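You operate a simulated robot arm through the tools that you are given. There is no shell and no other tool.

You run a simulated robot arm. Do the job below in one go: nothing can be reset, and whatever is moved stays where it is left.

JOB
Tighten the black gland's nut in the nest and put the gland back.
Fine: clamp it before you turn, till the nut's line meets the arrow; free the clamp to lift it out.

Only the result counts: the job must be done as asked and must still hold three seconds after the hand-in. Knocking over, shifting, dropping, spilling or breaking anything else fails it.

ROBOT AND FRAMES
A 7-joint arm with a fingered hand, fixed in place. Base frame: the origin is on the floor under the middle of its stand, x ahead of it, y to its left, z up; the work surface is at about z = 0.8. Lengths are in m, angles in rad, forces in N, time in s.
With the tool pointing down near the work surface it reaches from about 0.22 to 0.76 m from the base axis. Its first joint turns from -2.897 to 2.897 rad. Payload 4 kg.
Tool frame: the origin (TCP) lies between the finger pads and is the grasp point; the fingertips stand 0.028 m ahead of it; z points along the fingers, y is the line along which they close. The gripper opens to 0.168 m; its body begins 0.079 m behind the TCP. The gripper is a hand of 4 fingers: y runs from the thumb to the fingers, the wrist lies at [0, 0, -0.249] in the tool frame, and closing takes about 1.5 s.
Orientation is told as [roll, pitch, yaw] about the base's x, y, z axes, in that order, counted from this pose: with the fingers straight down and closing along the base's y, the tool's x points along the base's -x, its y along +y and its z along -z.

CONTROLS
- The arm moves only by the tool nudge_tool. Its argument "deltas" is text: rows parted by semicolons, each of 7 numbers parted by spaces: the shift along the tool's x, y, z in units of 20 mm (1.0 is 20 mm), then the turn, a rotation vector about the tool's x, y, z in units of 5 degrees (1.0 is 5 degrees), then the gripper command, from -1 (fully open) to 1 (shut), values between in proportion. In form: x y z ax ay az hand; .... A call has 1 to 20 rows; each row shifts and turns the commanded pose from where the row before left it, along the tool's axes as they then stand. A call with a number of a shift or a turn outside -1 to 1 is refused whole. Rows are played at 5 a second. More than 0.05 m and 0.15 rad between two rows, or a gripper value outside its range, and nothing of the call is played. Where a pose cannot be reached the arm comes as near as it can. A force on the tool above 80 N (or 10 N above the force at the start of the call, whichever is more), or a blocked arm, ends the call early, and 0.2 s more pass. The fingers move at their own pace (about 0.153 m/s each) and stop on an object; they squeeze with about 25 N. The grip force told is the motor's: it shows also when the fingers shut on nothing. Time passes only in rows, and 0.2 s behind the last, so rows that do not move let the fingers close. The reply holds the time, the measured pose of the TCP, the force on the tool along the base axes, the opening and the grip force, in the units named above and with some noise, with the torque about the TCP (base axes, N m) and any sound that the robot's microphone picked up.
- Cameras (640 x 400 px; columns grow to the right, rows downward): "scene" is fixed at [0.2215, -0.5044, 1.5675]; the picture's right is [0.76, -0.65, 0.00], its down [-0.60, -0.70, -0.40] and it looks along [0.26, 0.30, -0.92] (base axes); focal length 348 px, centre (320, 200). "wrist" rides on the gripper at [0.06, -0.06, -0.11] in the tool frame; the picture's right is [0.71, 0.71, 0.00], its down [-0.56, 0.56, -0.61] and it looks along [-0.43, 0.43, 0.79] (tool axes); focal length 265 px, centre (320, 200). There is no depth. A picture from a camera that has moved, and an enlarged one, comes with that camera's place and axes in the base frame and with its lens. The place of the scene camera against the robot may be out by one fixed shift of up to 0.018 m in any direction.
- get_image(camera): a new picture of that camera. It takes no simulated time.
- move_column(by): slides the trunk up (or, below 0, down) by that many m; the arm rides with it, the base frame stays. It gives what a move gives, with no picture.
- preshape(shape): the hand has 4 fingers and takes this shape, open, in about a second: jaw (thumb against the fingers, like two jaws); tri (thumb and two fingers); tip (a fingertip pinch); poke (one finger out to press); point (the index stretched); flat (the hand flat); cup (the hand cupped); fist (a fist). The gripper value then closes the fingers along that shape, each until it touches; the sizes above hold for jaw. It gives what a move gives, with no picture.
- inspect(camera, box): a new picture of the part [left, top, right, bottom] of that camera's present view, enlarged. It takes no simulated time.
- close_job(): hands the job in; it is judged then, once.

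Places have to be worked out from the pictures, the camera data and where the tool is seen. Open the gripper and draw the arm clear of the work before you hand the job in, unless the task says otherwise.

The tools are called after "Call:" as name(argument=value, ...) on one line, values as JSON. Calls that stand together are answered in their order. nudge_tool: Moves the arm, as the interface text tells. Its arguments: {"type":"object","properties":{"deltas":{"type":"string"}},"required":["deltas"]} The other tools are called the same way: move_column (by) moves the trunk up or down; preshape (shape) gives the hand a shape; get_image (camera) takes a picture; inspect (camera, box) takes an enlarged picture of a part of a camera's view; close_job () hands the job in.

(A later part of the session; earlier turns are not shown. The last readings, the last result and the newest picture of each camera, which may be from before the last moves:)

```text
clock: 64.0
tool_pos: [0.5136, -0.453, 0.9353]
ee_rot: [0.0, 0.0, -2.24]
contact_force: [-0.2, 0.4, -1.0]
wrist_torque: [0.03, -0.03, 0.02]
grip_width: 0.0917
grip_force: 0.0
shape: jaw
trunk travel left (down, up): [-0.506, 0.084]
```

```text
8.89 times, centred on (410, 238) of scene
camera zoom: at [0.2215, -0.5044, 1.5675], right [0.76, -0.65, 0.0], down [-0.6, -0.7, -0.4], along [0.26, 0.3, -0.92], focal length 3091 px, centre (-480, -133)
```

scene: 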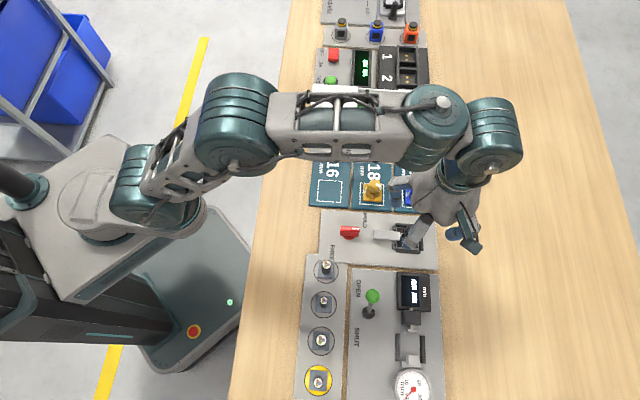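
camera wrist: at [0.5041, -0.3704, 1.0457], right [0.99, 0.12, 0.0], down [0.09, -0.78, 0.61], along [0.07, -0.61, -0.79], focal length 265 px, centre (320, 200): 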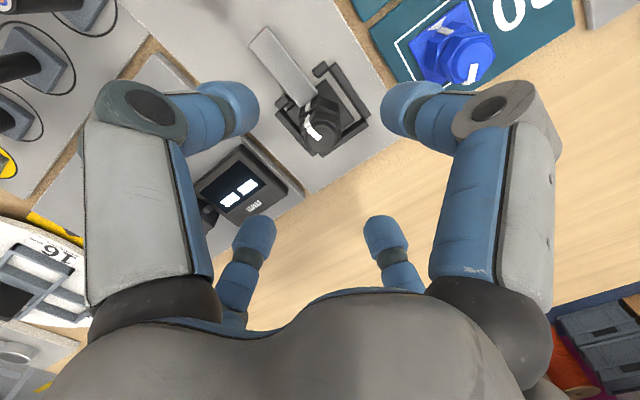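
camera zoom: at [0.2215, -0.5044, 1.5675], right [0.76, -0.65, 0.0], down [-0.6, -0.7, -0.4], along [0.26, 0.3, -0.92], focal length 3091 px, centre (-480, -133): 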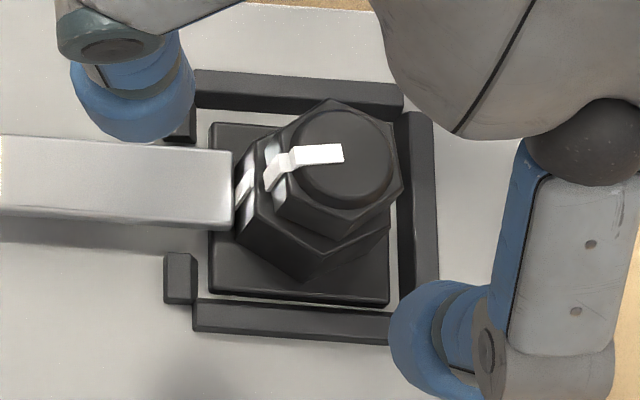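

Line reads ≈142°, arrow ≈135°, so about 7° remains clockwise. I rotate the open hand 60° back to yaw ≈-68°, where the camera looks almost straight over the arrow, to measure and regrip.

Call:
nudge_tool(deltas="0 0 0 0 0 -0.93 -0.1; 0 0 0 0 0 -0.93 -0.1; 0 0 0 0 0 -0.93 -0.1; 0 0 0 0 0 -0.93 -0.1; 0 0 0 0 0 -0.93 -0.1; 0 0 0 0 0 -0.93 -0.1; 0 0 0 0 0 -0.93 -0.1; 0 0 0 0 0 -0.93 -0.1; 0 0 0 0 0 -0.93 -0.1; 0 0 0 0 0 -0.93 -0.1; 0 0 0 0 0 -0.93 -0.1; 0 0 0 0 0 -0.93 -0.1; 0 0 0 0 0 -0.93 -0.1; 0 0 0 0 0 0 -0.1")

Call:
get_image(camera="wrist")

Call:
inspect(camera="wrist", box=[280, 80, 370, 170])

Call:
inspect(camera="wrist", box=[298, 95, 348, 155])

```text
clock: 67.0
tool_pos: [0.5139, -0.4531, 0.9361]
ee_rot: [0.001, 0.0, -1.185]
contact_force: [-0.7, 0.0, -0.6]
wrist_torque: [-0.03, 0.02, 0.01]
grip_width: 0.0918
grip_force: 0.1
shape: jaw
trunk travel left (down, up): [-0.506, 0.084]
```

```text
taken
camera wrist: at [0.4357, -0.421, 1.0458], right [0.39, 0.92, 0.0], down [0.73, -0.31, 0.61], along [0.57, -0.24, -0.79], focal length 265 px, centre (320, 200)
```

wrist: 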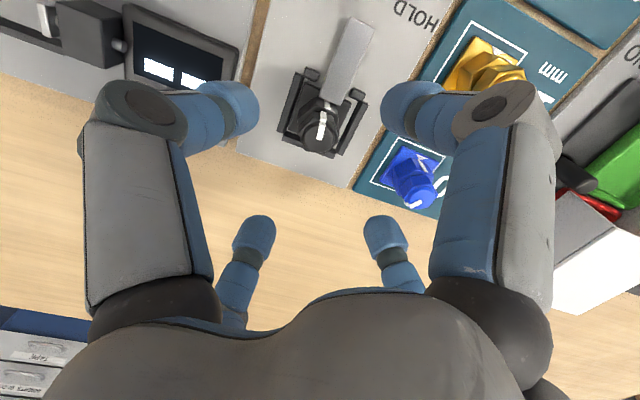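

```text
4.44 times, centred on (325, 125) of wrist
camera zoom: at [0.4357, -0.421, 1.0458], right [0.39, 0.92, 0.0], down [0.73, -0.31, 0.61], along [0.57, -0.24, -0.79], focal length 1180 px, centre (298, 533)
```

zoom: 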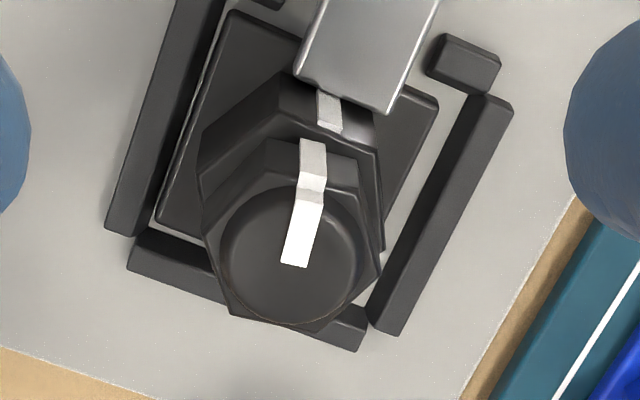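

```text
6.67 times, centred on (323, 125) of wrist
camera zoom: at [0.4357, -0.421, 1.0458], right [0.39, 0.92, 0.0], down [0.73, -0.31, 0.61], along [0.57, -0.24, -0.79], focal length 1769 px, centre (300, 700)
```

zoom: 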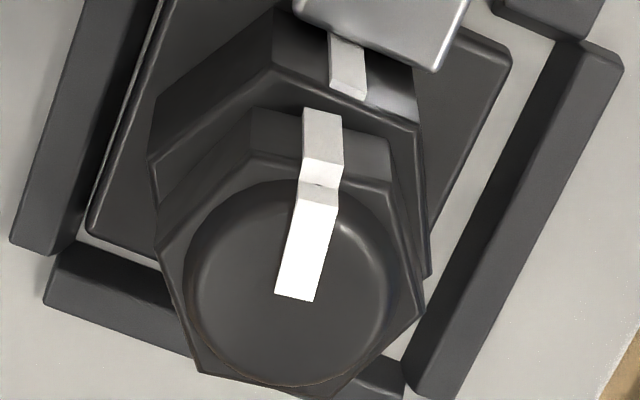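

From here the nut flat sits about 8° counter-clockwise of the body flat and arrow. I align the fingers to the nut flats, descend to z≈0.879, grip and turn 8° clockwise.

Call:
nudge_tool(deltas="-0.035 -0.035 0 0 0 -0.28 -0.1; 0 0 0.7 0 0 0 -0.1; 0 0 0.7 0 0 0 -0.1; 0 0 0.7 0 0 0 -0.1; 0 0 0.75 0 0 0 -0.1; 0 0 0 0 0 0 -0.1; 0 0 0 0 0 0 0.3; 0 0 0 0 0 0 0.5; 0 0 0 0 0 0 0.6; 0 0 0 0 0 0 0.8; 0 0 0 0 0 0 1; 0 0 0 0 0 0 1; 0 0 0 0 0 0 1; 0 0 0 0 0 0 1")

Call:
inspect(camera="wrist", box=[280, 100, 360, 190])

```text
clock: 70.0
tool_pos: [0.5131, -0.4529, 0.8811]
ee_rot: [0.0, -0.003, -1.161]
contact_force: [0.3, -0.6, 6.2]
wrist_torque: [-0.02, -0.04, 0.01]
grip_width: 0.0208
grip_force: 24.5
shape: jaw
trunk travel left (down, up): [-0.506, 0.084]
```

```text
4.44 times, centred on (320, 145) of wrist
camera zoom: at [0.4344, -0.4241, 0.9901], right [0.37, 0.93, 0.0], down [0.73, -0.29, 0.62], along [0.57, -0.23, -0.79], focal length 1180 px, centre (320, 444)
```

zoom: 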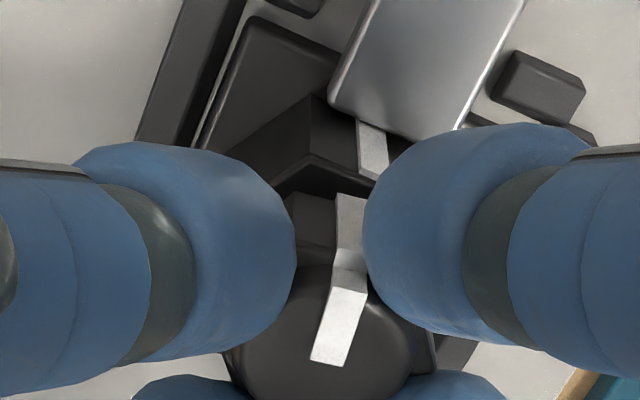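

The nut is gripped and the line remains visible between the fingers. I turn 8° clockwise.

Call:
nudge_tool(deltas="0 0 0 0 0 0.5 1; 0 0 0 0 0 0.6 1; 0 0 0 0 0 0.5 1; 0 0 0 0 0 0 1")

Call:
inspect(camera="wrist", box=[280, 100, 360, 190])

```text
clock: 71.0
tool_pos: [0.5139, -0.4539, 0.8805]
ee_rot: [0.0, -0.002, -1.3]
contact_force: [-0.5, -0.6, 12.0]
wrist_torque: [-0.03, -0.02, -0.01]
grip_width: 0.0207
grip_force: 24.8
shape: jaw
trunk travel left (down, up): [-0.506, 0.084]
```

```text
4.44 times, centred on (320, 145) of wrist
camera zoom: at [0.4395, -0.4131, 0.9899], right [0.49, 0.87, 0.0], down [0.69, -0.39, 0.62], along [0.54, -0.3, -0.79], focal length 1180 px, centre (320, 444)
```

zoom: 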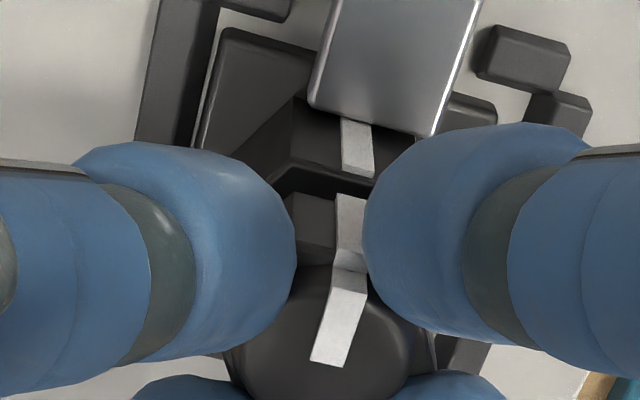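

The nut followed; body mark and nut line now look nearly in one plane. I open, rise and measure again.

Call:
nudge_tool(deltas="0 0 0 0 0 0 0.6; 0 0 0 0 0 0 0.3; 0 0 0 0 0 0 0; 0 0 0 0 0 0 -0.1; 0 0 0 0 0 0 -0.1; 0 0 -0.5 0 0 0 -0.1; 0 0 -0.8 0 0 0 -0.1; 0 0 -0.8 0 0 0 -0.1; 0 0 -0.8 0 0 0 -0.1; 0 0 0 0 0 0.9 -0.1; 0 0 0 0 0 0.9 -0.1; 0 0 0 0 0 0.9 -0.1; 0 0 0 0 0 0.4 -0.1; 0 0 0 0 0 0 -0.1")

Call:
inspect(camera="wrist", box=[280, 80, 370, 170])

Call:
inspect(camera="wrist", box=[298, 95, 348, 155])

Call:
inspect(camera="scene", box=[385, 215, 435, 260])

```text
clock: 74.0
tool_pos: [0.512, -0.4546, 0.9373]
ee_rot: [0.001, 0.001, -1.571]
contact_force: [-0.2, 0.2, -0.4]
wrist_torque: [-0.02, 0.0, -0.03]
grip_width: 0.0918
grip_force: 0.2
shape: jaw
trunk travel left (down, up): [-0.506, 0.084]
```

```text
4.44 times, centred on (325, 125) of wrist
camera zoom: at [0.4533, -0.395, 1.0468], right [0.71, 0.71, 0.0], down [0.56, -0.56, 0.61], along [0.43, -0.43, -0.79], focal length 1180 px, centre (298, 533)
```

zoom: 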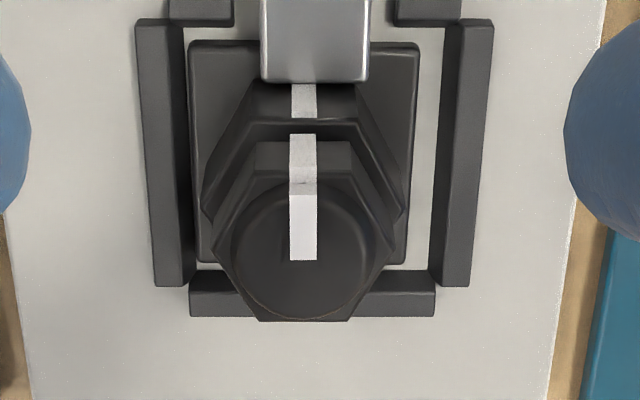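

```text
6.67 times, centred on (323, 125) of wrist
camera zoom: at [0.4533, -0.395, 1.0468], right [0.71, 0.71, 0.0], down [0.56, -0.56, 0.61], along [0.43, -0.43, -0.79], focal length 1769 px, centre (300, 700)
```

zoom: 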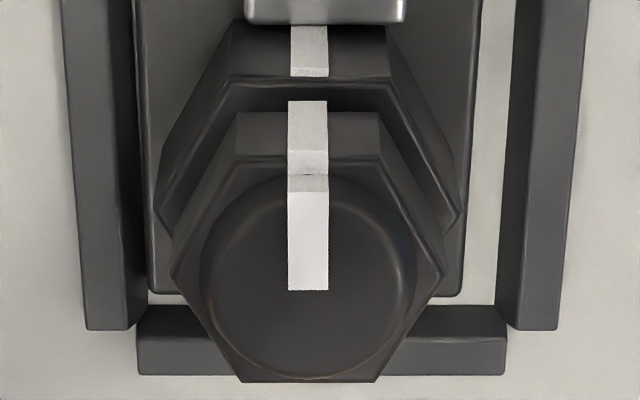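

```text
8.89 times, centred on (410, 238) of scene
camera zoom: at [0.2215, -0.5044, 1.5675], right [0.76, -0.65, 0.0], down [-0.6, -0.7, -0.4], along [0.26, 0.3, -0.92], focal length 3091 px, centre (-480, -133)
```

zoom: 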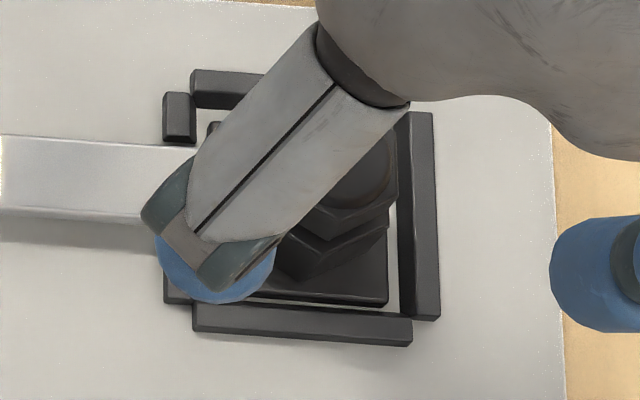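

Looking straight over the arrow, the nut's line, nut flats and body mark are collinear – the nut is aligned. Now I move back above the knob at yaw ≈ -45° to free the clamp.

Call:
nudge_tool(deltas="0 0 -0.9 0 0 0 -0.1; 0.958 -0.883 0 0 0 0 -0.1; 0.958 -0.883 0 0 0 0 -0.1; 0.958 -0.883 0 0 0 0 -0.1; 0.958 -0.883 0 0 0 0 -0.1; 0.958 -0.883 0 0 0 0 -0.1; 0 0 0 0 0 -0.9 0.15; 0 0 0 0 0 -0.9 0.15; 0 0 0 0 0 -0.9 0.15; 0 0 0 0 0 -0.9 0.15; 0 0 0 0 0 -0.9 0.15; 0 0 0 0 0 -0.9 0.15; 0 0 0 0 0 -0.9 0.15; 0 0 0 0 0 -0.9 0.15; 0 0 0 0 0 -0.9 0.15; 0 0 0 0 0 -0.9 0.15; 0 0 0 0 0 0 0.15")

Call:
get_image(camera="wrist")

Call:
inspect(camera="wrist", box=[260, 60, 390, 170])

Call:
inspect(camera="scene", box=[330, 190, 440, 280])

```text
clock: 77.6
tool_pos: [0.4248, -0.3578, 0.9554]
ee_rot: [0.0, 0.0, -0.784]
contact_force: [-0.5, 0.0, -0.2]
wrist_torque: [0.0, 0.02, -0.02]
grip_width: 0.0717
grip_force: 0.1
shape: jaw
trunk travel left (down, up): [-0.506, 0.084]
```

```text
taken
camera wrist: at [0.3405, -0.3593, 1.0649], right [0.0, 1.0, 0.0], down [0.79, 0.0, 0.61], along [0.61, 0.0, -0.79], focal length 265 px, centre (320, 200)
```

wrist: 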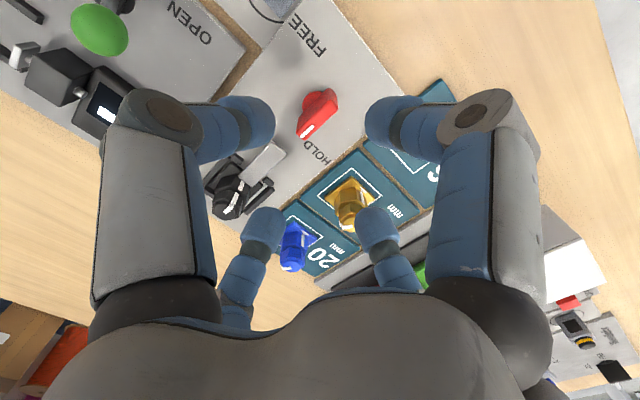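

```text
3.64 times, centred on (325, 115) of wrist
camera zoom: at [0.3405, -0.3593, 1.0649], right [0.0, 1.0, 0.0], down [0.79, 0.0, 0.61], along [0.61, 0.0, -0.79], focal length 965 px, centre (302, 509)
```

zoom: 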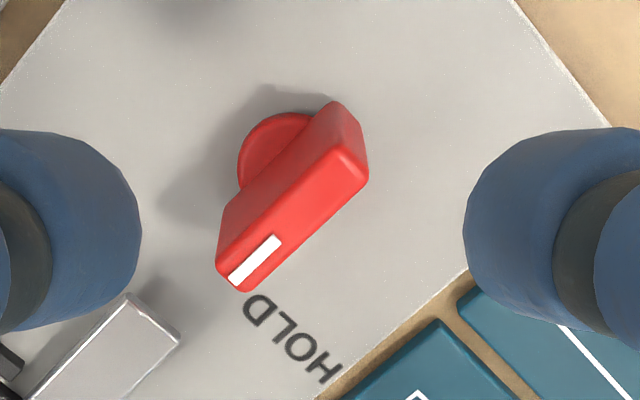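

```text
4.44 times, centred on (385, 235) of scene
camera zoom: at [0.2215, -0.5044, 1.5675], right [0.76, -0.65, 0.0], down [-0.6, -0.7, -0.4], along [0.26, 0.3, -0.92], focal length 1545 px, centre (31, 44)
```

zoom: 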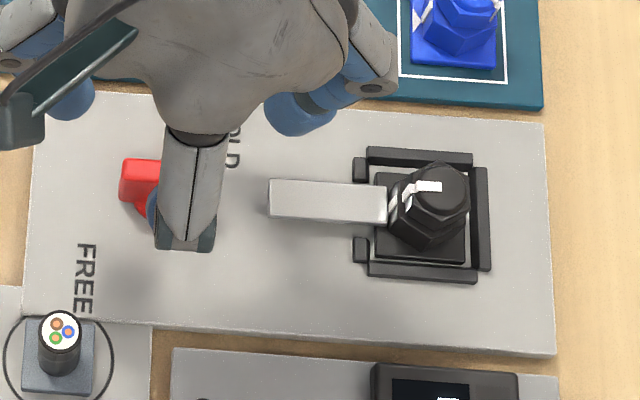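

The fin points at HOLD as expected. I centre over it, descend to z≈0.880 and grip the fin.

Call:
nudge_tool(deltas="-0.02 -0.12 0 0 0 0 0.15; 0 0 0.75 0 0 0 0.15; 0 0 0.75 0 0 0 0.15; 0 0 0.75 0 0 0 0.15; 0 0 0.75 0 0 0 0.15; 0 0 0.75 0 0 0 0.15; 0 0 0 0 0 0 0.15; 0 0 0 0 0 0 0.5; 0 0 0 0 0 0 0.7; 0 0 0 0 0 0 1; 0 0 0 0 0 0 1; 0 0 0 0 0 0 1; 0 0 0 0 0 0 1; 0 0 0 0 0 0 1")

Call:
inspect(camera="wrist", box=[250, 100, 400, 240])

```text
clock: 80.6
tool_pos: [0.4234, -0.3611, 0.8802]
ee_rot: [0.0, -0.002, -0.784]
contact_force: [1.6, -1.6, 9.4]
wrist_torque: [-0.04, -0.07, 0.01]
grip_width: 0.0029
grip_force: 25.1
shape: jaw
trunk travel left (down, up): [-0.506, 0.084]
```

```text
2.86 times, centred on (325, 170) of wrist
camera zoom: at [0.3388, -0.3612, 0.9895], right [0.0, 1.0, 0.0], down [0.79, 0.0, 0.62], along [0.62, 0.0, -0.79], focal length 758 px, centre (306, 286)
```

zoom: 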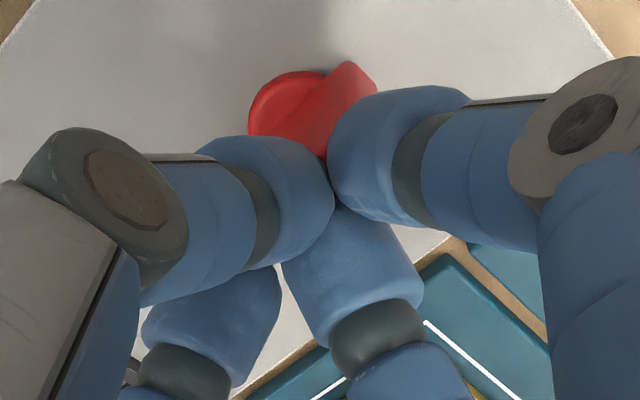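

The 3 mm width suggests the tips are at the fin's rounded top. I open, go 8 mm lower and regrip.

Call:
nudge_tool(deltas="0 0 0 0 0 0 0.6; 0 0 0 0 0 0 0.3; 0 0 0 0 0 0 0.15; 0 0 0 0 0 0 0.15; 0 0 0.2 0 0 0 0.15; 0 0 0.2 0 0 0 0.15; 0 0 0 0 0 0 0.15; 0 0 0 0 0 0 0.5; 0 0 0 0 0 0 0.7; 0 0 0 0 0 0 1; 0 0 0 0 0 0 1; 0 0 0 0 0 0 1; 0 0 0 0 0 0 1")

Call:
inspect(camera="wrist", box=[250, 100, 400, 240])

```text
clock: 83.4
tool_pos: [0.4236, -0.36, 0.8722]
ee_rot: [0.001, -0.001, -0.785]
contact_force: [1.7, -0.8, 1.9]
wrist_torque: [-0.07, -0.04, -0.06]
grip_width: 0.0161
grip_force: 24.9
shape: jaw
trunk travel left (down, up): [-0.506, 0.084]
```

```text
2.86 times, centred on (325, 170) of wrist
camera zoom: at [0.3387, -0.3613, 0.9812], right [0.0, 1.0, 0.0], down [0.79, 0.0, 0.61], along [0.61, 0.0, -0.79], focal length 758 px, centre (306, 286)
```

zoom: 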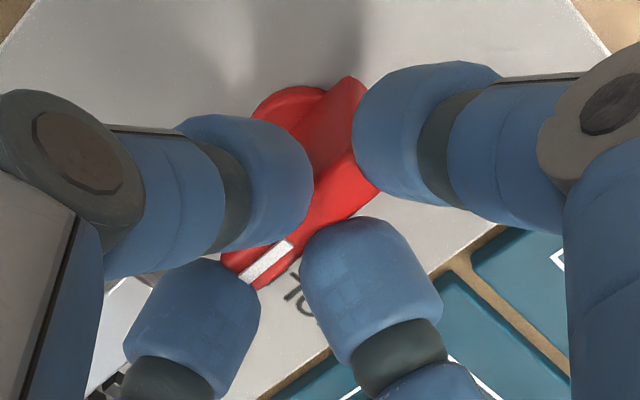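

Now the fingers properly hold the fin (16 mm). I turn it 90° clockwise back to FREE.

Call:
nudge_tool(deltas="0 0 0 0 0 0.8 1; 0 0 0 0 0 0.95 1; 0 0 0 0 0 0.95 1; 0 0 0 0 0 0.95 1; 0 0 0 0 0 0.95 1; 0 0 0 0 0 0.95 1; 0 0 0 0 0 0.95 1; 0 0 0 0 0 0.95 1; 0 0 0 0 0 0.95 1; 0 0 0 0 0 0.95 1; 0 0 0 0 0 0.95 1; 0 0 0 0 0 0.95 1; 0 0 0 0 0 0.95 1; 0 0 0 0 0 0.95 1; 0 0 0 0 0 0.95 1; 0 0 0 0 0 0.95 1; 0 0 0 0 0 0.95 1; 0 0 0 0 0 0.95 1; 0 0 0 0 0 0.95 1; 0 0 0 0 0 0.1 1")

Call:
inspect(camera="scene", box=[330, 190, 440, 280])

Call:
inspect(camera="wrist", box=[250, 100, 400, 240])

```text
clock: 87.6
tool_pos: [0.4255, -0.3598, 0.8727]
ee_rot: [-0.001, 0.001, -2.355]
contact_force: [7.3, 1.8, -4.4]
wrist_torque: [0.04, -0.17, 0.05]
grip_width: 0.0156
grip_force: 25.0
shape: jaw
trunk travel left (down, up): [-0.506, 0.084]
```

```text
4.44 times, centred on (385, 235) of scene
camera zoom: at [0.2215, -0.5044, 1.5675], right [0.76, -0.65, 0.0], down [-0.6, -0.7, -0.4], along [0.26, 0.3, -0.92], focal length 1545 px, centre (31, 44)
```

zoom: 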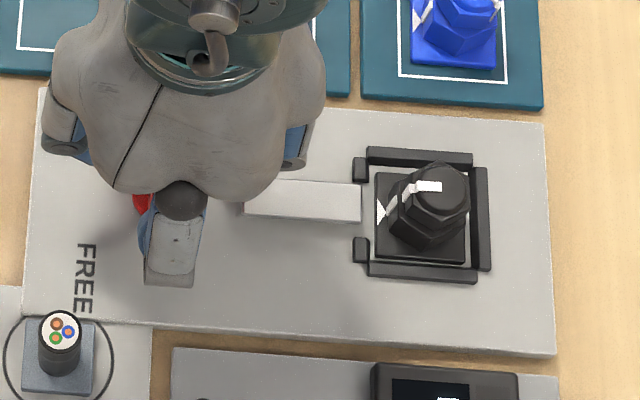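

```text
2.86 times, centred on (325, 170) of wrist
camera zoom: at [0.4251, -0.276, 0.9816], right [1.0, 0.0, 0.0], down [0.0, -0.79, 0.61], along [0.0, -0.61, -0.79], focal length 758 px, centre (306, 286)
```

zoom: 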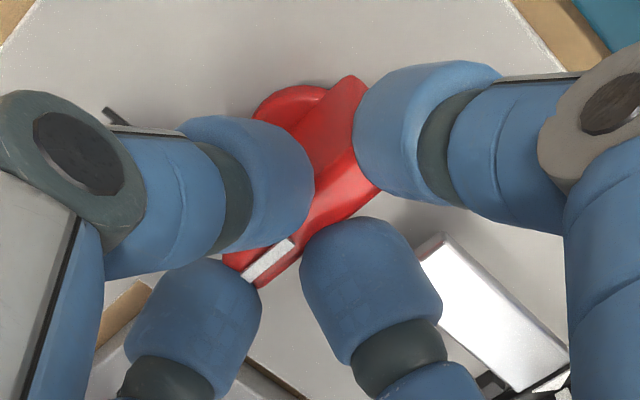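

The bar has retracted fully and the stripe points to FREE. I nudge a few degrees further to be sure it is at its stop, then release and rise.

Call:
nudge_tool(deltas="0 0 0 0 0 0.5 1; 0 0 0 0 0 0 1")

Call:
nudge_tool(deltas="0 0 0 0 0 -0.4 1; 0 0 0 0 0 0 0.6; 0 0 0 0 0 0 0.3; 0 0 0 0 0 0 0.15; 0 0 0 0 0 0 0.15; 0 0 0 0 0 0 0.15; 0 0 -0.5 0 0 0 0.15; 0 0 -0.9 0 0 0 0.15; 0 0 -0.9 0 0 0 0.15; 0 0 -0.9 0 0 0 0.15; 0 0 -0.9 0 0 0 0.15; 0 0 0 0 0 0 0.15")

Call:
get_image(camera="wrist")

Call:
inspect(camera="wrist", box=[280, 70, 440, 210])

```text
clock: 88.2
tool_pos: [0.4246, -0.3599, 0.8721]
ee_rot: [0.0, 0.0, -2.399]
contact_force: [6.9, 0.1, -4.0]
wrist_torque: [0.03, -0.14, 0.4]
grip_width: 0.0159
grip_force: 25.1
shape: jaw
trunk travel left (down, up): [-0.506, 0.084]
```

```text
clock: 90.8
tool_pos: [0.4238, -0.3597, 0.9565]
ee_rot: [0.001, 0.0, -2.365]
contact_force: [0.4, -0.8, 0.1]
wrist_torque: [-0.01, -0.02, -0.02]
grip_width: 0.0711
grip_force: 0.1
shape: jaw
trunk travel left (down, up): [-0.506, 0.084]
```

```text
taken
camera wrist: at [0.426, -0.2752, 1.0656], right [1.0, -0.01, 0.0], down [-0.01, -0.79, 0.61], along [0.0, -0.61, -0.79], focal length 265 px, centre (320, 200)
```

wrist: 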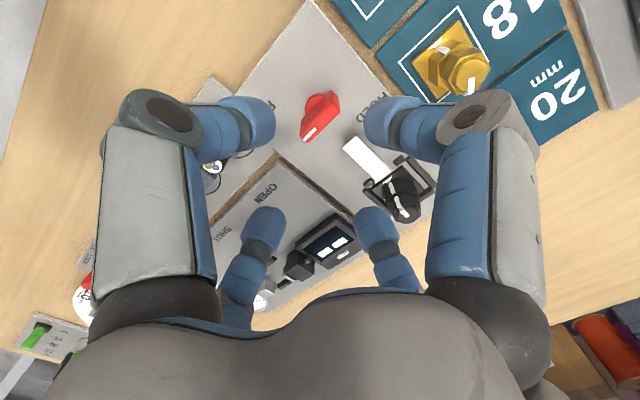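

```text
2.86 times, centred on (360, 140) of wrist
camera zoom: at [0.426, -0.2752, 1.0656], right [1.0, -0.01, 0.0], down [-0.01, -0.79, 0.61], along [0.0, -0.61, -0.79], focal length 758 px, centre (206, 371)
```

zoom: 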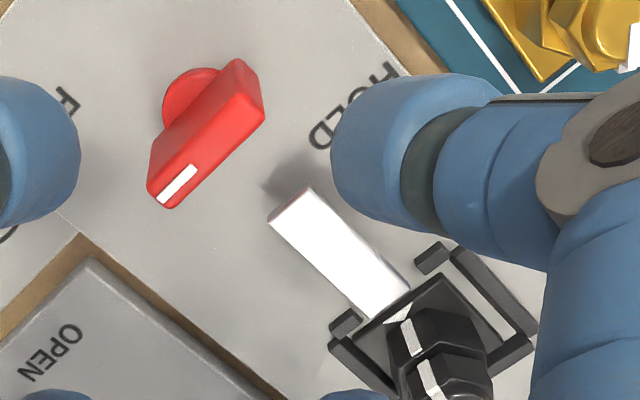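

The knob is at its FREE stop and the bar is clear. I return over the gland at yaw ≈ -75°, this time to grip it by the body so the nut is not twisted.

Call:
nudge_tool(deltas="-0.013 0.927 0 0 0 0 -0.1; -0.013 0.927 0 0 0 0 -0.1; -0.013 0.927 0 0 0 0 -0.1; -0.013 0.927 0 0 0 0 -0.1; -0.013 0.927 0 0 0 0 -0.1; -0.013 0.927 0 0 0 0 -0.1; -0.013 0.927 0 0 0 0 -0.1; 0 0 0 0 0 -0.93 -0.1; 0 0 0 0 0 -0.93 -0.1; 0 0 0 0 0 -0.93 -0.1; 0 0 0 0 0 -0.93 -0.1; 0 0 0 0 0 -0.93 -0.1; 0 0 0 0 0 -0.93 -0.1; 0 0 0 0 0 -0.93 -0.1; 0 0 0 0 0 -0.93 -0.1; 0 0 0 0 0 -0.93 -0.1; 0 0 0 0 0 -0.93 -0.1; 0 0 0 0 0 -0.93 -0.1; 0 0 0 0 0 -0.93 -0.1; 0 0 0 0 0 -0.93 -0.1")

Call:
get_image(camera="wrist")

Call:
inspect(camera="wrist", box=[280, 60, 370, 150])

```text
clock: 95.0
tool_pos: [0.5131, -0.4538, 0.9556]
ee_rot: [0.0, 0.0, -1.308]
contact_force: [0.0, 0.6, -0.1]
wrist_torque: [0.0, 0.01, 0.01]
grip_width: 0.0918
grip_force: 0.0
shape: jaw
trunk travel left (down, up): [-0.506, 0.084]
```

```text
taken
camera wrist: at [0.4398, -0.4122, 1.0636], right [0.5, 0.87, 0.0], down [0.68, -0.39, 0.61], along [0.53, -0.31, -0.79], focal length 265 px, centre (320, 200)
```

wrist: 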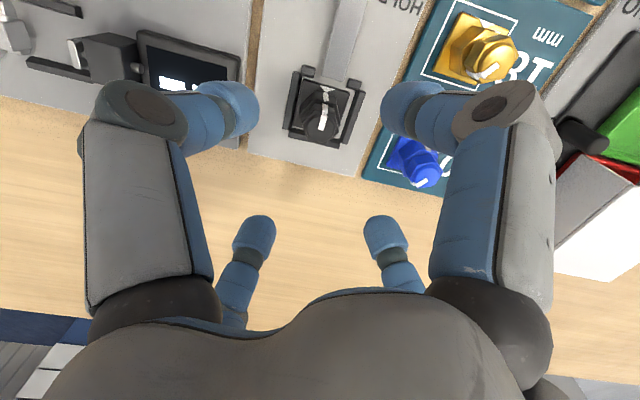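

```text
4.44 times, centred on (325, 105) of wrist
camera zoom: at [0.4398, -0.4122, 1.0636], right [0.5, 0.87, 0.0], down [0.68, -0.39, 0.61], along [0.53, -0.31, -0.79], focal length 1180 px, centre (298, 622)
```

zoom: 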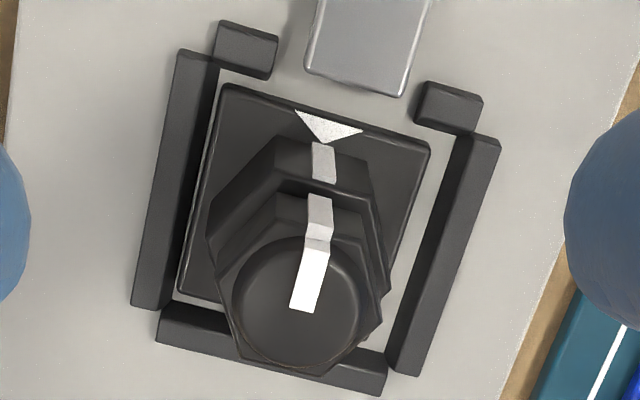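

The line meets the arrow; the hand is centred within 1 mm. I descend so that the fingertips reach the body hex, then close.

Call:
nudge_tool(deltas="0 0 0.8 0 0 0 -0.1; 0 0 0.8 0 0 0 -0.1; 0 0 0.8 0 0 0 -0.1; 0 0 0.8 0 0 0 -0.1; 0 0 0.8 0 0 0 -0.1; 0 0 0.4 0 0 0 -0.1; 0 0 0.3 0 0 0 -0.1; 0 0 0 0 0 0 -0.1")

Call:
get_image(camera="wrist")

Call:
inspect(camera="scene", box=[365, 190, 465, 280])

```text
clock: 96.8
tool_pos: [0.5131, -0.4543, 0.8598]
ee_rot: [0.0, -0.001, -1.308]
contact_force: [-0.5, 0.8, -0.4]
wrist_torque: [-0.04, 0.01, -0.03]
grip_width: 0.0917
grip_force: 0.0
shape: jaw
trunk travel left (down, up): [-0.506, 0.084]
```

```text
taken
camera wrist: at [0.4402, -0.4124, 0.9695], right [0.5, 0.87, 0.0], down [0.68, -0.39, 0.61], along [0.53, -0.31, -0.79], focal length 265 px, centre (320, 200)
```

wrist: 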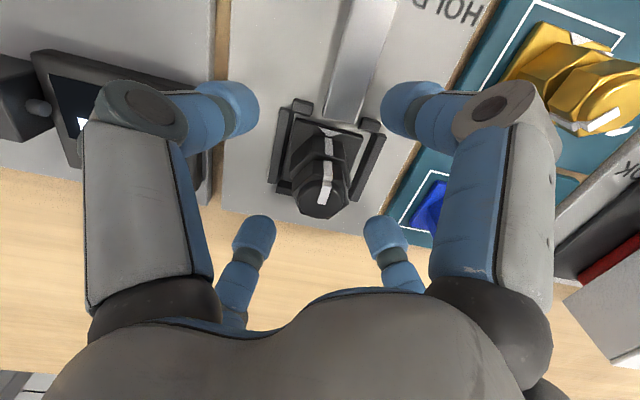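

```text
4.44 times, centred on (415, 235) of scene
camera zoom: at [0.2215, -0.5044, 1.5675], right [0.76, -0.65, 0.0], down [-0.6, -0.7, -0.4], along [0.26, 0.3, -0.92], focal length 1545 px, centre (-102, 44)
```

zoom: 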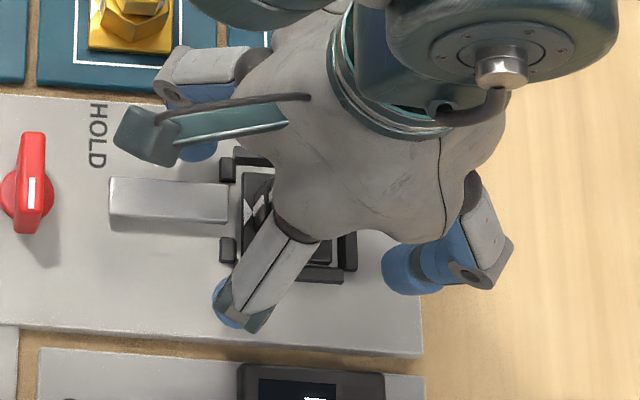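

All clear around the fingers. I close on the body.

Call:
nudge_tool(deltas="0 0 0 0 0 0 0.2; 0 0 0 0 0 0 0.4; 0 0 0 0 0 0 0.5; 0 0 0 0 0 0 0.6; 0 0 0 0 0 0 0.8; 0 0 0 0 0 0 1; 0 0 0 0 0 0 1; 0 0 0 0 0 0 1")

Call:
inspect(camera="wrist", box=[250, 80, 400, 220])

Call:
inspect(camera="scene", box=[365, 190, 465, 280])

```text
clock: 98.6
tool_pos: [0.5133, -0.4545, 0.8596]
ee_rot: [0.0, 0.002, -1.31]
contact_force: [-0.7, -0.3, 2.6]
wrist_torque: [-0.01, -0.06, 0.04]
grip_width: 0.0243
grip_force: 25.5
shape: jaw
trunk travel left (down, up): [-0.506, 0.084]
```

```text
2.86 times, centred on (325, 150) of wrist
camera zoom: at [0.44, -0.4124, 0.9698], right [0.5, 0.87, 0.0], down [0.68, -0.39, 0.61], along [0.53, -0.31, -0.79], focal length 758 px, centre (306, 343)
```

zoom: 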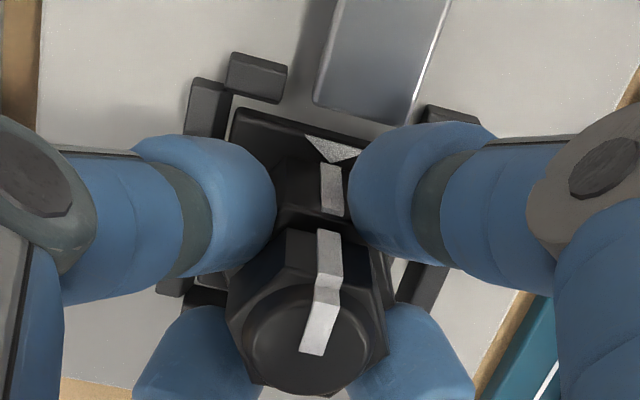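

```text
4.44 times, centred on (415, 235) of scene
camera zoom: at [0.2215, -0.5044, 1.5675], right [0.76, -0.65, 0.0], down [-0.6, -0.7, -0.4], along [0.26, 0.3, -0.92], focal length 1545 px, centre (-102, 44)
```

zoom: 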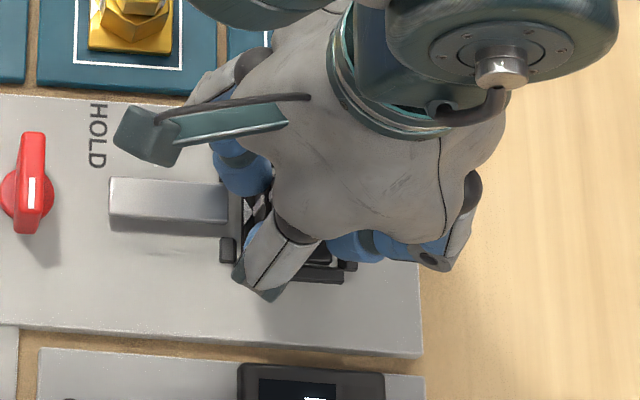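

The body is gripped (24 mm) and the line still meets the arrow. I lift the gland slowly out of the nest.

Call:
nudge_tool(deltas="0 0 -0.2 0 0 0 1; 0 0 -0.4 0 0 0 1; 0 0 -0.6 0 0 0 1; 0 0 -0.8 0 0 0 1; 0 0 -0.9 0 0 0 1; 0 0 -0.9 0 0 0 1; 0 0 -0.9 0 0 0 1; 0 0 -0.9 0 0 0 1; 0 0 0 0 0 0 1")

Call:
inspect(camera="wrist", box=[250, 80, 400, 220])

Call:
get_image(camera="scene")

```text
clock: 100.6
tool_pos: [0.5116, -0.4528, 0.9713]
ee_rot: [0.0, 0.001, -1.308]
contact_force: [-0.6, 0.7, -1.8]
wrist_torque: [0.0, -0.03, -0.03]
grip_width: 0.0242
grip_force: 24.7
shape: jaw
trunk travel left (down, up): [-0.506, 0.084]
```

```text
2.86 times, centred on (325, 150) of wrist
camera zoom: at [0.4386, -0.4113, 1.0811], right [0.5, 0.87, 0.0], down [0.68, -0.39, 0.61], along [0.53, -0.31, -0.79], focal length 758 px, centre (306, 343)
```

zoom: 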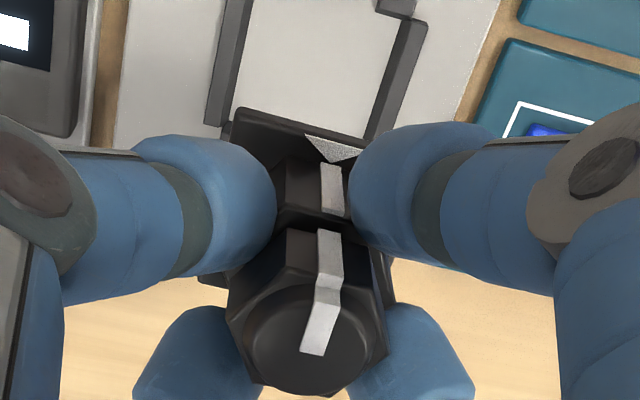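

```text
taken
```

scene: 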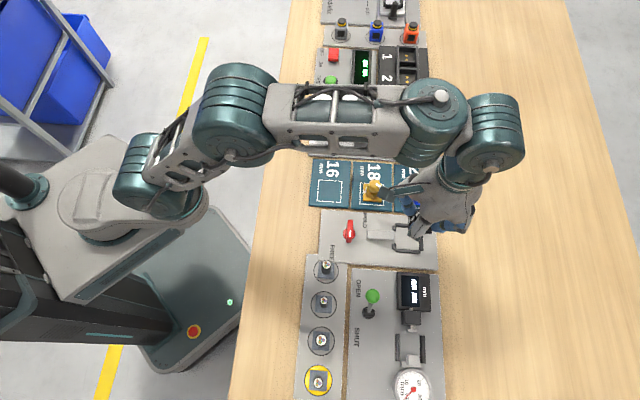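

The gland is out, still aligned. I carry it at height back above plate 16 near (0.4615, -0.252).

Call:
nudge_tool(deltas="0.946 0.012 0 0 0 0 1; 0.946 0.012 0 0 0 0 1; 0.946 0.012 0 0 0 0 1; 0.946 0.012 0 0 0 0 1; 0.946 0.012 0 0 0 0 1; 0.946 0.012 0 0 0 0 1; 0.946 0.012 0 0 0 0 1; 0.946 0.012 0 0 0 0 1; 0.946 0.012 0 0 0 0 1; 0.946 0.012 0 0 0 0 1; 0.946 0.012 0 0 0 0 1; 0 0 0 0 0 0 1; 0 0 0.9 0 0 0 1; 0 0 0.9 0 0 0 1; 0 0 0.9 0 0 0 1; 0 0 0 0 0 0 1")

Call:
get_image(camera="wrist")

Call:
inspect(camera="wrist", box=[260, 60, 390, 180])

Call:
inspect(camera="scene", box=[290, 120, 400, 230])

```text
clock: 104.0
tool_pos: [0.4608, -0.2521, 0.9168]
ee_rot: [-0.002, 0.001, -1.309]
contact_force: [0.5, -0.4, -1.1]
wrist_torque: [0.01, 0.0, 0.0]
grip_width: 0.0244
grip_force: 25.1
shape: jaw
trunk travel left (down, up): [-0.506, 0.084]
```

```text
taken
camera wrist: at [0.3886, -0.2109, 1.0268], right [0.5, 0.87, 0.0], down [0.68, -0.39, 0.61], along [0.53, -0.31, -0.79], focal length 265 px, centre (320, 200)
```

wrist: 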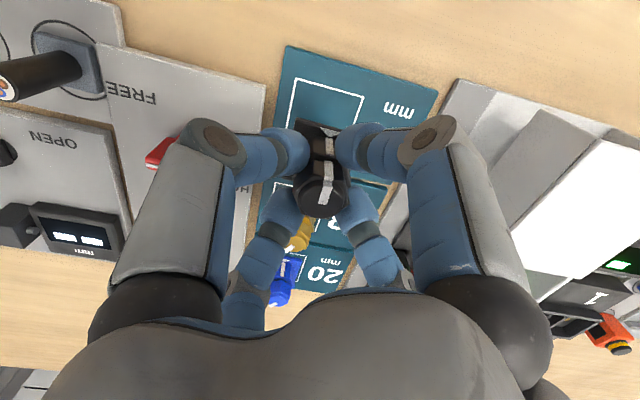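

```text
3.33 times, centred on (325, 120) of wrist
camera zoom: at [0.3886, -0.2109, 1.0268], right [0.5, 0.87, 0.0], down [0.68, -0.39, 0.61], along [0.53, -0.31, -0.79], focal length 885 px, centre (303, 467)
```

zoom: 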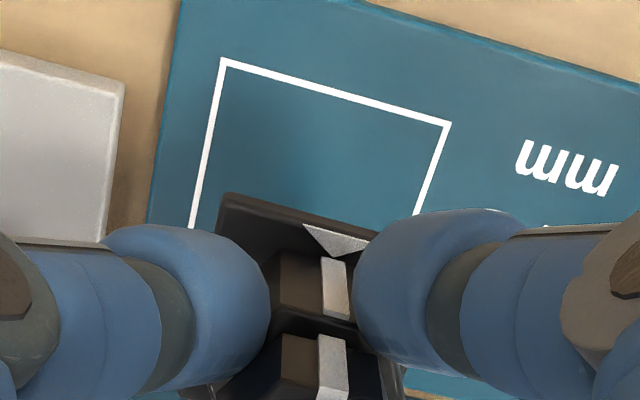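

```text
3.64 times, centred on (345, 175) of scene
camera zoom: at [0.2215, -0.5044, 1.5675], right [0.76, -0.65, 0.0], down [-0.6, -0.7, -0.4], along [0.26, 0.3, -0.92], focal length 1264 px, centre (229, 291)
```

zoom: 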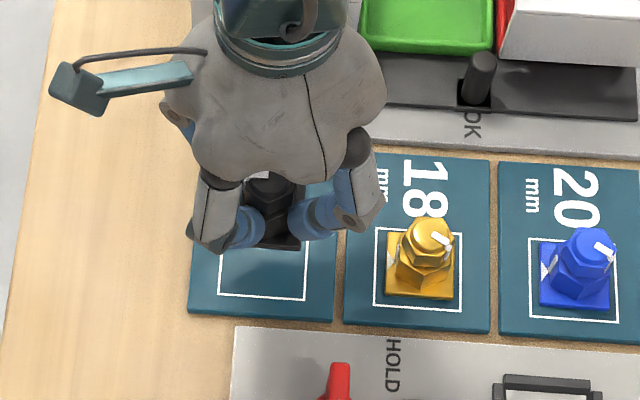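

The gland is about 2 mm short of the outline centre and 1° off. I correct and lower to about 6 mm above the plate.

Call:
nudge_tool(deltas="-0.05 0.09 0 0 0 -0.2 1; 0 0 0 0 0 0 1; 0 0 0.6 0 0 0 1; 0 0 0.6 0 0 0 1; 0 0 0.6 0 0 0 1; 0 0 0.5 0 0 0 1; 0 0 0.4 0 0 0 1; 0 0 0 0 0 0 1")

Call:
inspect(camera="wrist", box=[260, 60, 390, 180])

Call:
inspect(camera="scene", box=[305, 155, 375, 215])

```text
clock: 105.8
tool_pos: [0.4631, -0.2538, 0.8651]
ee_rot: [0.0, 0.001, -1.292]
contact_force: [0.3, -0.3, -1.0]
wrist_torque: [-0.01, -0.02, 0.01]
grip_width: 0.0244
grip_force: 25.1
shape: jaw
trunk travel left (down, up): [-0.506, 0.084]
```

```text
3.33 times, centred on (325, 120) of wrist
camera zoom: at [0.3893, -0.2138, 0.9729], right [0.48, 0.87, 0.0], down [0.69, -0.38, 0.61], along [0.54, -0.3, -0.79], focal length 885 px, centre (303, 467)
```

zoom: 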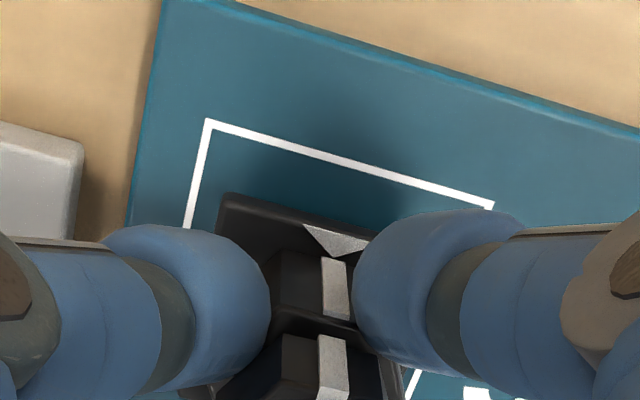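

```text
6.67 times, centred on (340, 185) of scene
camera zoom: at [0.2215, -0.5044, 1.5675], right [0.76, -0.65, 0.0], down [-0.6, -0.7, -0.4], along [0.26, 0.3, -0.92], focal length 2318 px, centre (187, 300)
```

zoom: 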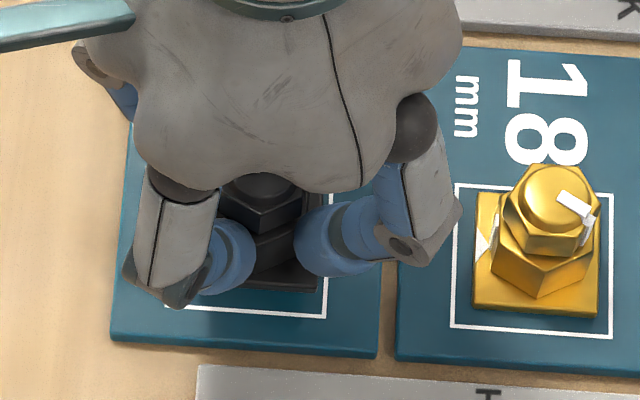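

Offset is now about 1 mm. I lower the last 9 mm until contact.

Call:
nudge_tool(deltas="0.015 0.07 0 0 0 -0.1 1; 0 0 0.2 0 0 0 1; 0 0 0.15 0 0 0 1; 0 0 0.1 0 0 0 1; 0 0 0 0 0 0 1")

Call:
inspect(camera="scene", box=[305, 155, 375, 215])

Call:
inspect(camera="wrist", box=[260, 60, 390, 180])

```text
clock: 107.0
tool_pos: [0.4644, -0.2535, 0.8554]
ee_rot: [0.002, -0.005, -1.281]
contact_force: [-0.5, -0.9, 14.7]
wrist_torque: [0.0, -0.08, 0.0]
grip_width: 0.0248
grip_force: 24.8
shape: jaw
trunk travel left (down, up): [-0.506, 0.084]
```

```text
6.67 times, centred on (340, 185) of scene
camera zoom: at [0.2215, -0.5044, 1.5675], right [0.76, -0.65, 0.0], down [-0.6, -0.7, -0.4], along [0.26, 0.3, -0.92], focal length 2318 px, centre (187, 300)
```

zoom: 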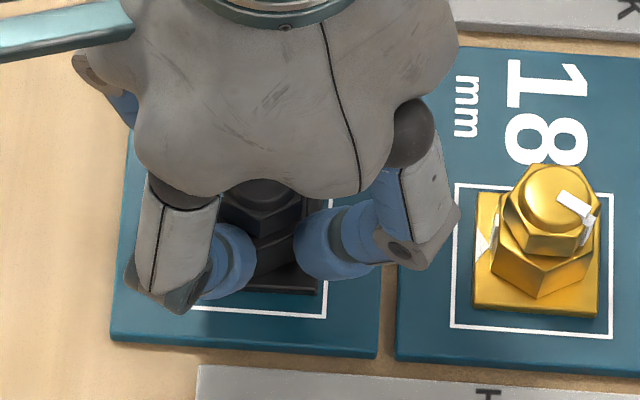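

```text
3.33 times, centred on (325, 120) of wrist
camera zoom: at [0.3898, -0.2129, 0.9651], right [0.48, 0.88, 0.0], down [0.69, -0.38, 0.62], along [0.54, -0.29, -0.79], focal length 885 px, centre (303, 467)
```

zoom: 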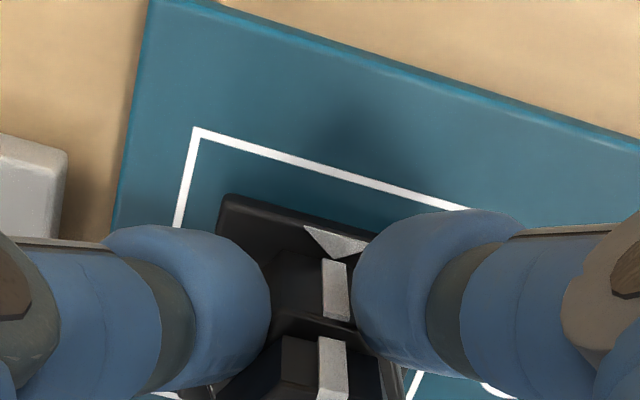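

The gland rests on the plate, centred within about 1 mm of the outline. I ease pressure, open the fingers and rise straight up.

Call:
nudge_tool(deltas="0 0 -0.1 0 0 0 1; 0 0 0 0 0 0 0.6; 0 0 0 0 0 0 0.4; 0 0 0 0 0 0 0.2; 0 0 0 0 0 0 0; 0 0 0 0 0 0 -0.1; 0 0 0 0 0 0 -0.1; 0 0 -0.4 0 0 0 -0.1; 0 0 -0.8 0 0 0 -0.1; 0 0 -0.9 0 0 0 -0.1; 0 0 -0.9 0 0 0 -0.1; 0 0 -0.9 0 0 0 -0.1; 0 0 -0.9 0 0 0 -0.1; 0 0 0 0 0 0 -0.1")

Call:
get_image(camera="wrist")

Call:
inspect(camera="wrist", box=[285, 50, 385, 150])

```text
clock: 110.0
tool_pos: [0.4648, -0.2526, 0.9522]
ee_rot: [0.001, 0.0, -1.284]
contact_force: [0.1, 0.3, -0.7]
wrist_torque: [-0.01, 0.02, -0.01]
grip_width: 0.092
grip_force: 0.0
shape: jaw
trunk travel left (down, up): [-0.506, 0.084]
```

```text
taken
camera wrist: at [0.3904, -0.2129, 1.0624], right [0.48, 0.88, 0.0], down [0.69, -0.38, 0.61], along [0.54, -0.29, -0.79], focal length 265 px, centre (320, 200)
```

wrist: 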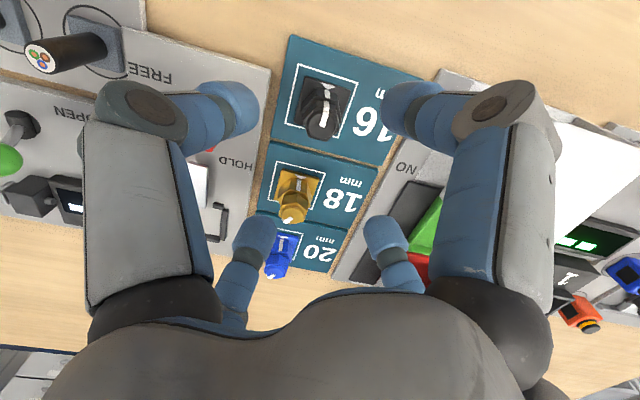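

```text
4.00 times, centred on (335, 100) of wrist
camera zoom: at [0.3904, -0.2129, 1.0624], right [0.48, 0.88, 0.0], down [0.69, -0.38, 0.61], along [0.54, -0.29, -0.79], focal length 1062 px, centre (260, 600)
```

zoom: 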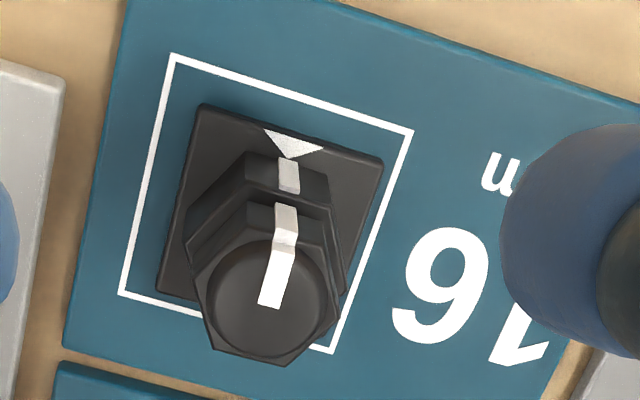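

The gland stands inside its outline. I rotate the open hand to yaw -90° for a straight look over the arrow to confirm the line's alignment.

Call:
nudge_tool(deltas="0 0 0 0 0 0.82 -0.1; 0 0 0 0 0 0.82 -0.1; 0 0 0 0 0 0.82 -0.1; 0 0 0 0 0 0.82 -0.1; 0 0 0 0 0 0 -0.1")

Call:
inspect(camera="wrist", box=[295, 60, 365, 140])

Call:
inspect(camera="scene", box=[300, 140, 460, 300])

```text
clock: 111.2
tool_pos: [0.4638, -0.2521, 0.9534]
ee_rot: [0.0, 0.001, -1.57]
contact_force: [0.3, 0.5, 0.1]
wrist_torque: [-0.04, -0.03, 0.02]
grip_width: 0.0917
grip_force: 0.0
shape: jaw
trunk travel left (down, up): [-0.506, 0.084]
```

```text
5.00 times, centred on (330, 100) of wrist
camera zoom: at [0.405, -0.1933, 1.063], right [0.71, 0.71, 0.0], down [0.56, -0.56, 0.61], along [0.43, -0.43, -0.79], focal length 1327 px, centre (270, 700)
```

zoom: 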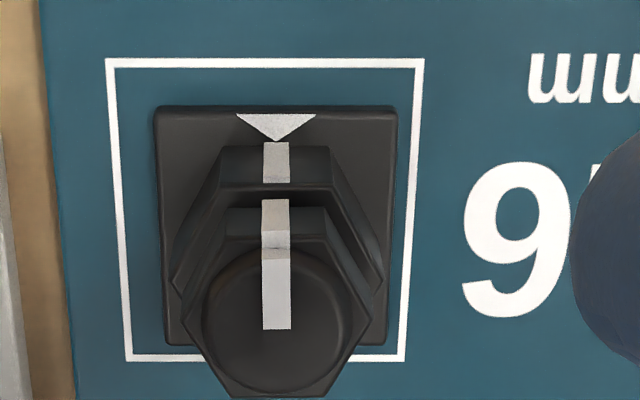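

```text
2.50 times, centred on (380, 220) of scene
camera zoom: at [0.2215, -0.5044, 1.5675], right [0.76, -0.65, 0.0], down [-0.6, -0.7, -0.4], along [0.26, 0.3, -0.92], focal length 869 px, centre (170, 150)
```

zoom: 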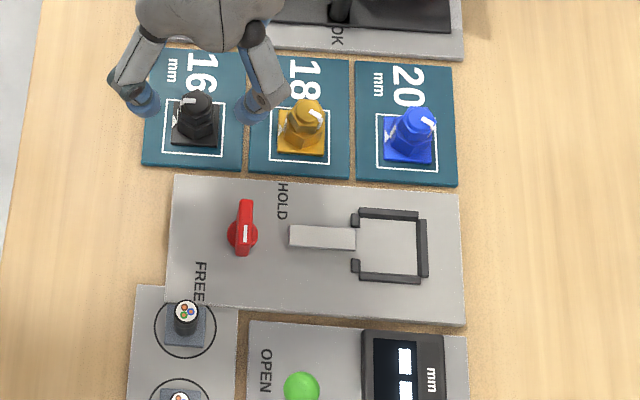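

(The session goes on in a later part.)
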